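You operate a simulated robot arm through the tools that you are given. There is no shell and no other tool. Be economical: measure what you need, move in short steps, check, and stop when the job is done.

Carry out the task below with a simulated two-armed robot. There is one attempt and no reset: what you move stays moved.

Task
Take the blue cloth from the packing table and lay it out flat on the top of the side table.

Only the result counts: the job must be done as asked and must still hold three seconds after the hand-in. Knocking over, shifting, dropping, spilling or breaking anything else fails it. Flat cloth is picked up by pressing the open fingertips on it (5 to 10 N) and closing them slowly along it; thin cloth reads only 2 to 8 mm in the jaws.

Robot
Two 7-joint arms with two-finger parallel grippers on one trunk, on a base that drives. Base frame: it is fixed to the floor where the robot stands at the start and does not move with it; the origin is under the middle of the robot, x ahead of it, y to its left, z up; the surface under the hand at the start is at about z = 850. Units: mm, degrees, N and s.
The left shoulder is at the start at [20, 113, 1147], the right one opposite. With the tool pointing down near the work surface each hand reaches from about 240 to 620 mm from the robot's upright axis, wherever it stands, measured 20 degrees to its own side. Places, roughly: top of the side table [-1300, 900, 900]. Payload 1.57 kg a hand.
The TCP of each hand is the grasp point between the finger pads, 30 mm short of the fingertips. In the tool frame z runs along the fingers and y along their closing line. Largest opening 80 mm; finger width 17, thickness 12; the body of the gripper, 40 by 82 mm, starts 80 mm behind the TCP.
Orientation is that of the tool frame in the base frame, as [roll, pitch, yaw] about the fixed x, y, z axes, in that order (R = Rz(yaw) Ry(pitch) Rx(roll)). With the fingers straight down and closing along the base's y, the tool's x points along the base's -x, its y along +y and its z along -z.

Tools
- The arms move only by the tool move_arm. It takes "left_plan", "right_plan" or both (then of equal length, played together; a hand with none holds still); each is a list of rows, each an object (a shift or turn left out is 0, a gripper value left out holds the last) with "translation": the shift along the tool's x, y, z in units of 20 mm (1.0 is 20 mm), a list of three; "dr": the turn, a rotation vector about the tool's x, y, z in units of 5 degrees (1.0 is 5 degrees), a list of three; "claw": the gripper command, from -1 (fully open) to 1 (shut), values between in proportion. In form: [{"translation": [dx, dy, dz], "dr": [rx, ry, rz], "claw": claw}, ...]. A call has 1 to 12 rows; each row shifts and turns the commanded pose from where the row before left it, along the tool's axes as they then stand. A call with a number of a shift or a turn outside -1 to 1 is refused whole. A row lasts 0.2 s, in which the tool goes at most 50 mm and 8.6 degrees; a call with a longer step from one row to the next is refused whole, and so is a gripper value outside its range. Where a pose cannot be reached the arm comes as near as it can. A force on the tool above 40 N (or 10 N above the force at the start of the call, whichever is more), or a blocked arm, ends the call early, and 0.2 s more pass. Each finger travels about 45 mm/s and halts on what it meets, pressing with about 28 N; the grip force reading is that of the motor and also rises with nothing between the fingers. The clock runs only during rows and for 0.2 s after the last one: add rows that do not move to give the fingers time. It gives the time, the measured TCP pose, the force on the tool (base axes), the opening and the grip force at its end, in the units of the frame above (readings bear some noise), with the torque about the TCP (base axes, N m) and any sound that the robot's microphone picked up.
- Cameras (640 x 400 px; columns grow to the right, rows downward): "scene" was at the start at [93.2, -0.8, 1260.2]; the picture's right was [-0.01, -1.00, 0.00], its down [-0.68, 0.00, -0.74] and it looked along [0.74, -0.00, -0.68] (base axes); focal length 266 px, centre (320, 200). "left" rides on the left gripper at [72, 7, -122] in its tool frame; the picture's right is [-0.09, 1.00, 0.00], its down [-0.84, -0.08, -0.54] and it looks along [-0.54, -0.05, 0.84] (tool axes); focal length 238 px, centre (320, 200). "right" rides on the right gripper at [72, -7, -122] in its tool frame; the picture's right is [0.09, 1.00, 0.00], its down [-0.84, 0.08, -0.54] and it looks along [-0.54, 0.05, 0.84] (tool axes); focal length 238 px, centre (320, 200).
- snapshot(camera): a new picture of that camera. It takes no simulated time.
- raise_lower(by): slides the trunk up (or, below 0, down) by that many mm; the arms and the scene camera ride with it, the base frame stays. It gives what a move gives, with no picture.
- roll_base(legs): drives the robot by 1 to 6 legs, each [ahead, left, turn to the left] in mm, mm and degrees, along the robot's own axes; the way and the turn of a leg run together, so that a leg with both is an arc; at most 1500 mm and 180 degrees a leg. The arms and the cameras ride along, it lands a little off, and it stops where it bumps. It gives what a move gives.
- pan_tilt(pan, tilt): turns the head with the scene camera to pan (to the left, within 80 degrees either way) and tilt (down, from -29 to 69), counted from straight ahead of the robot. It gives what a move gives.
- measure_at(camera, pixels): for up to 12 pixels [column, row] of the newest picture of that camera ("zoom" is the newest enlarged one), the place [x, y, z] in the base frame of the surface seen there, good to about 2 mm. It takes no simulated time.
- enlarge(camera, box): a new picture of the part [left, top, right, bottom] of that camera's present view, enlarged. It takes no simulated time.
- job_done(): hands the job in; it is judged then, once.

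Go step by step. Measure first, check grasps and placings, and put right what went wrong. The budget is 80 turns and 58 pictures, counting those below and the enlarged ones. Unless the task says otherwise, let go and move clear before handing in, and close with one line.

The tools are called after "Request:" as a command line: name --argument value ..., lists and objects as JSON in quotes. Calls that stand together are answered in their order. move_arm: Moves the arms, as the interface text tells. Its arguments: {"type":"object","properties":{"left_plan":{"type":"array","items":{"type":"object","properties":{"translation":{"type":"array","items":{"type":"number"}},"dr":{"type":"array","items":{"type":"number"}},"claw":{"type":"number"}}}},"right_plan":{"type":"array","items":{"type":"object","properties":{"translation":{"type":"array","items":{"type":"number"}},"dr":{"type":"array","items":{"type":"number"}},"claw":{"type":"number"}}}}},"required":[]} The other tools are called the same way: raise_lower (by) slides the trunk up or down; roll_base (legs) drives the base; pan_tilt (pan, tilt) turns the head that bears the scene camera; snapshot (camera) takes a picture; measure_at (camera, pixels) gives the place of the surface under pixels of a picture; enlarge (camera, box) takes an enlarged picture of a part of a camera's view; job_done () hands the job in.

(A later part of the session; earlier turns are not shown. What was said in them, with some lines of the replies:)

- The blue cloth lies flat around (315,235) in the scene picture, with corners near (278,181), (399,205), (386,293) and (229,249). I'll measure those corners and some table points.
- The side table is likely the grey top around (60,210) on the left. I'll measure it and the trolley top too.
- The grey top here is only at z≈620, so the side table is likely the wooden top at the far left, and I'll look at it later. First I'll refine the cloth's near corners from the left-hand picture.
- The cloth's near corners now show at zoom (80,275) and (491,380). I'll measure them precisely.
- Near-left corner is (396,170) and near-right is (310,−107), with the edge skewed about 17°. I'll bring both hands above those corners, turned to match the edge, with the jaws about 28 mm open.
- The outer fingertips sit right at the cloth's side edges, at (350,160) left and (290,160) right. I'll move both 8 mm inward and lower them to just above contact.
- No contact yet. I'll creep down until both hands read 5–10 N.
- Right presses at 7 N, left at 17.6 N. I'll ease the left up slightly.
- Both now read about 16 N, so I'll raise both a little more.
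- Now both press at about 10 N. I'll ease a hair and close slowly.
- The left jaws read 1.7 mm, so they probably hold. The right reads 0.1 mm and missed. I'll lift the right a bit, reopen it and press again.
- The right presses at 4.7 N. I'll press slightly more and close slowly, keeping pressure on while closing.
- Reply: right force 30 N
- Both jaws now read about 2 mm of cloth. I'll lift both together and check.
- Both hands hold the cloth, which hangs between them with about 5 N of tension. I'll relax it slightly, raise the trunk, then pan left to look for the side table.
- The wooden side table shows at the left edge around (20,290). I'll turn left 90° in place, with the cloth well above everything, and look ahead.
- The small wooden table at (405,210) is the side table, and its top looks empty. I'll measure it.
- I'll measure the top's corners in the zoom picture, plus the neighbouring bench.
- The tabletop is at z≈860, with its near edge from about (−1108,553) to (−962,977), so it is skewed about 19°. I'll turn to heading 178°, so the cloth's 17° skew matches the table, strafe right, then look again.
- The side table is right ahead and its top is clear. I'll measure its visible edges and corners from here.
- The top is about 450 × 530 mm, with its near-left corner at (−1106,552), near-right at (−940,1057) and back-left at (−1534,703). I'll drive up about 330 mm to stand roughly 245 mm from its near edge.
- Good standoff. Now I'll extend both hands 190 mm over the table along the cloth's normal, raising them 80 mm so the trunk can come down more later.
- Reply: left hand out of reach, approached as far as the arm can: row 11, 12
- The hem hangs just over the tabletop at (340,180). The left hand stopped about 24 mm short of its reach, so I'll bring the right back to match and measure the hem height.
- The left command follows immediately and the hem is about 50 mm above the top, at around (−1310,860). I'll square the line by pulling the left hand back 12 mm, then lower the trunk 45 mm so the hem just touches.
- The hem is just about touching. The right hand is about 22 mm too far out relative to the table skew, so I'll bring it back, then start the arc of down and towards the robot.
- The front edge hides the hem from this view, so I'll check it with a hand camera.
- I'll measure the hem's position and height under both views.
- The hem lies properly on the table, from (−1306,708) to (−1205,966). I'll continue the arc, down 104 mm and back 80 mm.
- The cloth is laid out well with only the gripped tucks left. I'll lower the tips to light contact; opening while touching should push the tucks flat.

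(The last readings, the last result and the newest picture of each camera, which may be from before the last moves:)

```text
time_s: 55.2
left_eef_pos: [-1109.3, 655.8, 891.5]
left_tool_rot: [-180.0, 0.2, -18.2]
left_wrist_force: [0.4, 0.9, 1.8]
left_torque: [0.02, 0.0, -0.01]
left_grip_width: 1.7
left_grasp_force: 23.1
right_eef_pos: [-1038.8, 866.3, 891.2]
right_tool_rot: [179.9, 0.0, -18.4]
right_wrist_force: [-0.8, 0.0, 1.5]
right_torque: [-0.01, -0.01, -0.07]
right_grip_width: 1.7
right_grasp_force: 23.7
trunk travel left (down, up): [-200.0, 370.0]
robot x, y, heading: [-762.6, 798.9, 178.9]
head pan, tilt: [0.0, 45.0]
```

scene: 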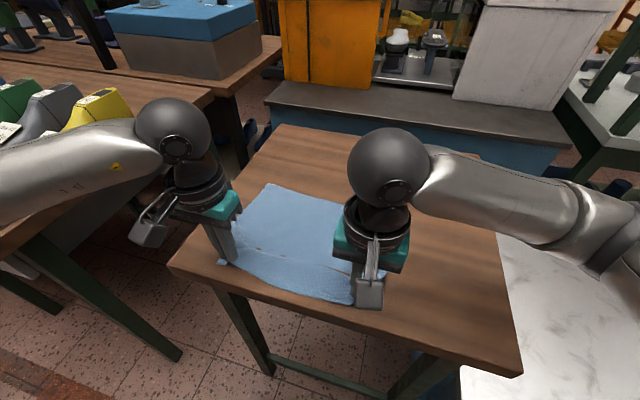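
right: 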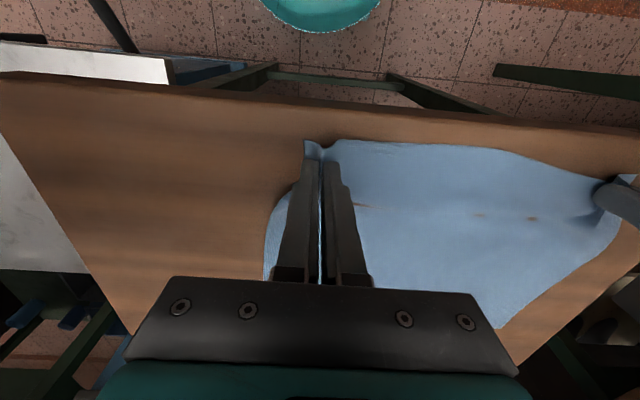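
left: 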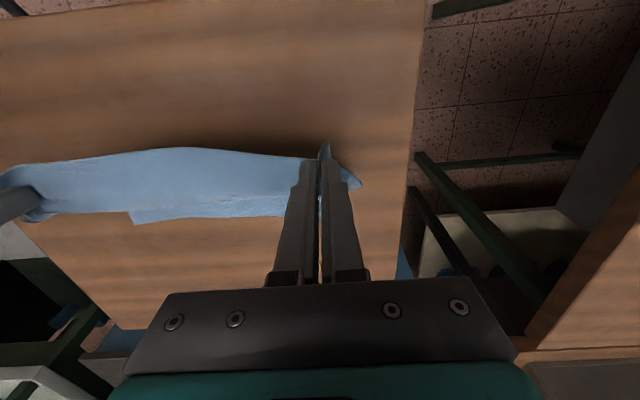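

Light contact on both sides. I'll open slowly to spread the tucks.

Request:
move_arm --left_plan '[{"translation": [0, 0, 0.04], "claw": 0.9}, {"claw": 0.8}, {"claw": 0.7}, {"claw": 0.6}, {"claw": 0.5}, {"claw": 0.4}, {"claw": 0.3}, {"claw": 0.25}, {}]' --right_plan '[{"translation": [0, 0, 0.04], "claw": 0.9}, {"claw": 0.8}, {"claw": 0.7}, {"claw": 0.6}, {"claw": 0.5}, {"claw": 0.4}, {"claw": 0.3}, {"claw": 0.25}, {}]'

Request:
snapshot --camera "right"

Request:
snapshot --camera "left"

```text
time_s: 57.2
left_eef_pos: [-1109.1, 655.1, 890.4]
left_tool_rot: [-180.0, 0.2, -18.4]
left_wrist_force: [0.3, 0.8, 8.5]
left_torque: [-0.02, -0.02, -0.01]
left_grip_width: 25.4
left_grasp_force: 0.0
right_eef_pos: [-1039.2, 866.9, 891.3]
right_tool_rot: [-180.0, 0.1, -18.2]
right_wrist_force: [-1.0, -3.1, 13.1]
right_torque: [0.06, -0.06, 0.01]
right_grip_width: 25.6
right_grasp_force: 0.0
trunk travel left (down, up): [-200.0, 370.0]
robot x, y, heading: [-764.0, 803.3, 178.8]
head pan, tilt: [0.0, 45.0]
```

```text
32 pictures are left
```

right: 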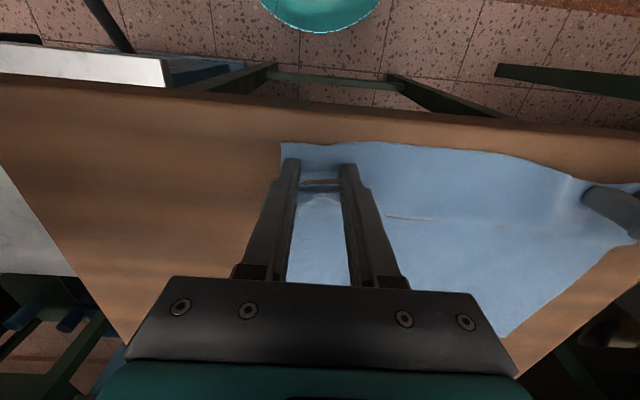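

```text
31 pictures are left
```

left: 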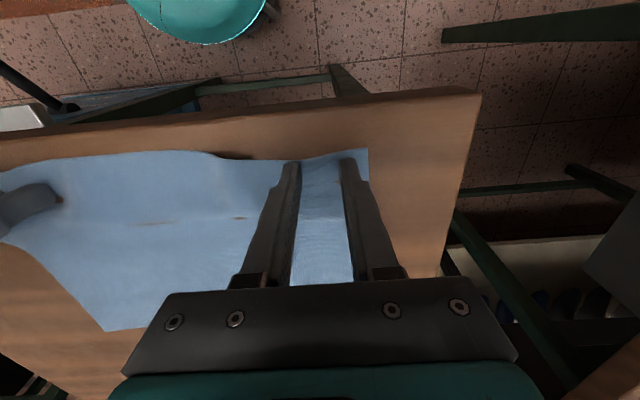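

Excellent: the tucks opened flat at both corners. I'll lift both hands clear and look.

Request:
move_arm --left_plan '[{"translation": [0, 0, -0.1]}, {"translation": [0, 0, -0.3]}, {"translation": [0, 0, -0.8]}, {"translation": [0, 0, -1]}, {"translation": [0, 0, -1]}, {"translation": [0, 0, -1]}, {"translation": [0, 0, -1]}, {"translation": [0, 0, -1]}, {"translation": [0, 0, -1]}]' --right_plan '[{"translation": [0, 0, -0.1]}, {"translation": [0, 0, -0.3]}, {"translation": [0, 0, -0.8]}, {"translation": [0, 0, -1]}, {"translation": [0, 0, -1]}, {"translation": [0, 0, -1]}, {"translation": [0, 0, -1]}, {"translation": [0, 0, -1]}, {"translation": [0, 0, -1]}]'

Request:
pan_tilt --pan 0 --tilt 58

Request:
enlarge --camera "scene" --box '[160, 50, 480, 250]'

Request:
snapshot --camera "left"

```text
time_s: 59.2
left_eef_pos: [-1108.5, 655.5, 1034.4]
left_tool_rot: [-180.0, 0.2, -18.2]
left_wrist_force: [0.1, -0.2, 0.2]
left_torque: [-0.03, 0.0, -0.02]
left_grip_width: 30.1
left_grasp_force: 0.1
right_eef_pos: [-1039.3, 866.7, 1035.6]
right_tool_rot: [-180.0, 0.0, -18.3]
right_wrist_force: [0.0, -0.7, -0.3]
right_torque: [-0.06, -0.03, -0.01]
right_grip_width: 30.1
right_grasp_force: 0.1
trunk travel left (down, up): [-200.0, 370.0]
robot x, y, heading: [-759.3, 801.0, 178.8]
head pan, tilt: [0.0, 45.0]
```

```text
time_s: 60.0
left_eef_pos: [-1107.5, 654.9, 1033.4]
left_tool_rot: [-179.9, 0.0, -18.2]
left_wrist_force: [-0.1, -0.1, -0.9]
left_torque: [-0.01, -0.01, -0.02]
left_grip_width: 30.0
left_grasp_force: 0.0
right_eef_pos: [-1038.5, 866.3, 1034.0]
right_tool_rot: [-180.0, 0.0, -18.2]
right_wrist_force: [0.7, -0.1, 0.4]
right_torque: [-0.02, 0.01, -0.01]
right_grip_width: 30.0
right_grasp_force: 0.1
trunk travel left (down, up): [-200.0, 370.0]
robot x, y, heading: [-765.3, 802.3, 178.6]
head pan, tilt: [0.0, 58.0]
```

```text
2.00 times, centred on (320, 150) of scene
```

zoom: 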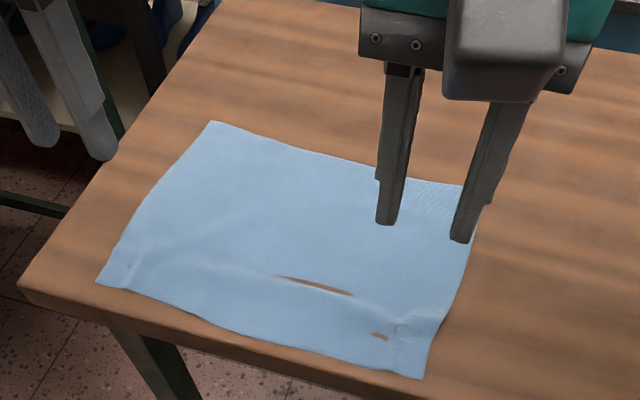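

```text
29 pictures are left
```

left: 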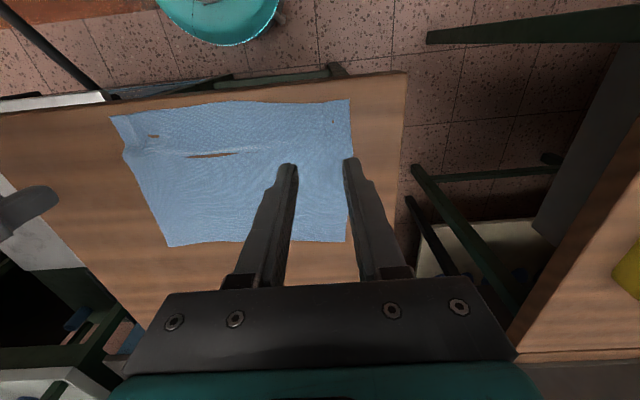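

The cloth lies on the table, nearly flat, with a low ridge near the front (zoom (310,280) and (380,310)). I'll measure its corners and the ridge height.

Request:
measure_at --camera "zoom" --pixels '[[212, 124], [470, 205], [422, 375], [98, 281], [250, 270], [310, 275], [370, 295], [400, 318], [140, 262], [430, 325], [260, 200], [410, 395]]'

Request:
snapshot --camera "scene"

```text
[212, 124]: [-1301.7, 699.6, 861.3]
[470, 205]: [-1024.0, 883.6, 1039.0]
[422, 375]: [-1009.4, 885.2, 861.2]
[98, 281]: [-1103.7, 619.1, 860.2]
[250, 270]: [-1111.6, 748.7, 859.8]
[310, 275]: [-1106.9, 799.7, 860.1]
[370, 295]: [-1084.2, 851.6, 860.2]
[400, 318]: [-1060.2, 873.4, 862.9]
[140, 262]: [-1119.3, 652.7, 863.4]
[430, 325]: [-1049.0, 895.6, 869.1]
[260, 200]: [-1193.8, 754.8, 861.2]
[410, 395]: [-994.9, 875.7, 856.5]
```

```text
28 pictures are left
```

scene: 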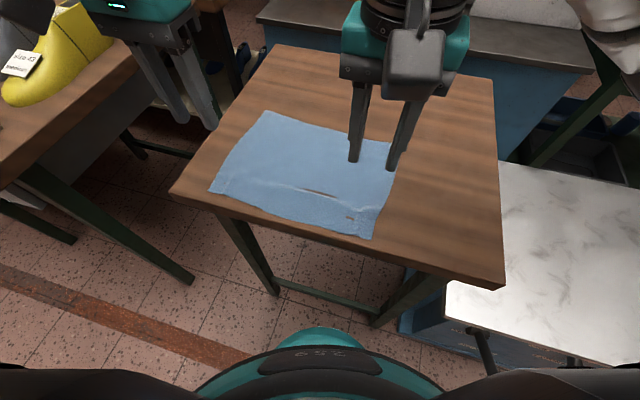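

The cloth spans about 282 × 213 mm, fully on the top with about 20 mm front margin. The only raised bit is about 9 mm, near the right edge at (−1049,896). I'll look closer with the right camera.

Request:
enlarge --camera "right" --box '[220, 60, 500, 240]'

Request:
measure_at --camera "zoom" --pixels '[[200, 110], [230, 130], [260, 140], [200, 150], [300, 150], [240, 180], [330, 140], [360, 170]]'

```text
2.22 times, centred on (360, 150) of right
```

zoom: 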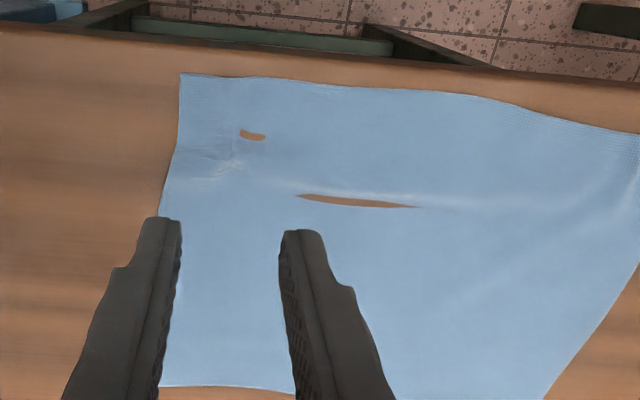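

```text
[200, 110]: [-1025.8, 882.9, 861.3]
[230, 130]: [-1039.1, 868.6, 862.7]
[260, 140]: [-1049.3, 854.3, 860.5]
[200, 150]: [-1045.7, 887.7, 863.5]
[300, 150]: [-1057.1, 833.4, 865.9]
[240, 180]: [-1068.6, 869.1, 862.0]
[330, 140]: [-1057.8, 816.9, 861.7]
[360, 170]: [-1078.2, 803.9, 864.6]
```

The remaining ripples are only 1–6 mm, so the cloth is flat. I'll raise the trunk, back away and take a last look.

Request:
raise_lower --by 150

Request:
roll_base --legs '[[-250, 0, 0]]'

Request:
pan_tilt --pan 0 --tilt 45

Request:
snapshot --camera "scene"

```text
time_s: 61.7
left_eef_pos: [-1107.9, 655.4, 1183.9]
left_tool_rot: [180.0, 0.1, -18.2]
left_wrist_force: [-0.3, 0.2, 0.5]
left_torque: [-0.02, -0.01, -0.01]
left_grip_width: 30.5
left_grasp_force: 0.0
right_eef_pos: [-1038.3, 868.2, 1184.3]
right_tool_rot: [-179.9, 0.0, -18.2]
right_wrist_force: [1.0, -1.1, -0.7]
right_torque: [0.01, 0.0, 0.0]
right_grip_width: 30.1
right_grasp_force: 0.1
trunk travel left (down, up): [-350.0, 220.0]
robot x, y, heading: [-764.4, 801.2, 178.6]
head pan, tilt: [0.0, 58.0]
```

```text
time_s: 63.5
left_eef_pos: [-855.2, 650.4, 1184.4]
left_tool_rot: [-180.0, 0.2, -18.3]
left_wrist_force: [0.2, 0.4, 0.2]
left_torque: [0.0, 0.02, 0.01]
left_grip_width: 30.0
left_grasp_force: 0.1
right_eef_pos: [-786.3, 861.4, 1183.8]
right_tool_rot: [-180.0, 0.0, -18.4]
right_wrist_force: [0.7, 0.1, -0.1]
right_torque: [-0.01, 0.01, -0.02]
right_grip_width: 30.1
right_grasp_force: 0.1
trunk travel left (down, up): [-350.0, 220.0]
robot x, y, heading: [-511.6, 797.2, 179.1]
head pan, tilt: [0.0, 58.0]
```

```text
time_s: 64.3
left_eef_pos: [-857.1, 651.7, 1184.3]
left_tool_rot: [179.9, 0.1, -18.3]
left_wrist_force: [0.2, 0.2, 0.4]
left_torque: [0.0, -0.01, -0.01]
left_grip_width: 29.8
left_grasp_force: 0.0
right_eef_pos: [-787.5, 861.7, 1185.2]
right_tool_rot: [-180.0, -0.1, -18.4]
right_wrist_force: [0.4, -0.1, -0.1]
right_torque: [0.02, -0.01, 0.01]
right_grip_width: 30.2
right_grasp_force: 0.0
trunk travel left (down, up): [-350.0, 220.0]
robot x, y, heading: [-513.9, 799.0, 178.8]
head pan, tilt: [0.0, 45.0]
```

```text
26 pictures are left
```

scene: 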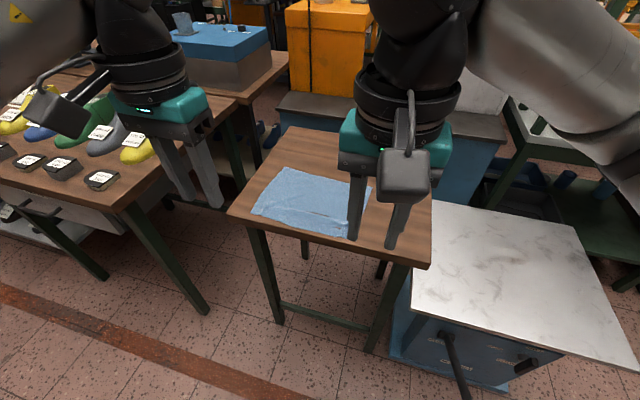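

The cloth lies flat on the side table around (310,200), the hands are clear, and nothing else looks disturbed. I'll hand the job in.

Request:
job_done

```text
The job is handed in.
```

The blue cloth is laid out on top of the side table, fully spread with only a few millimetres of ripple near its front edge; both hands are clear, and the job is handed in.
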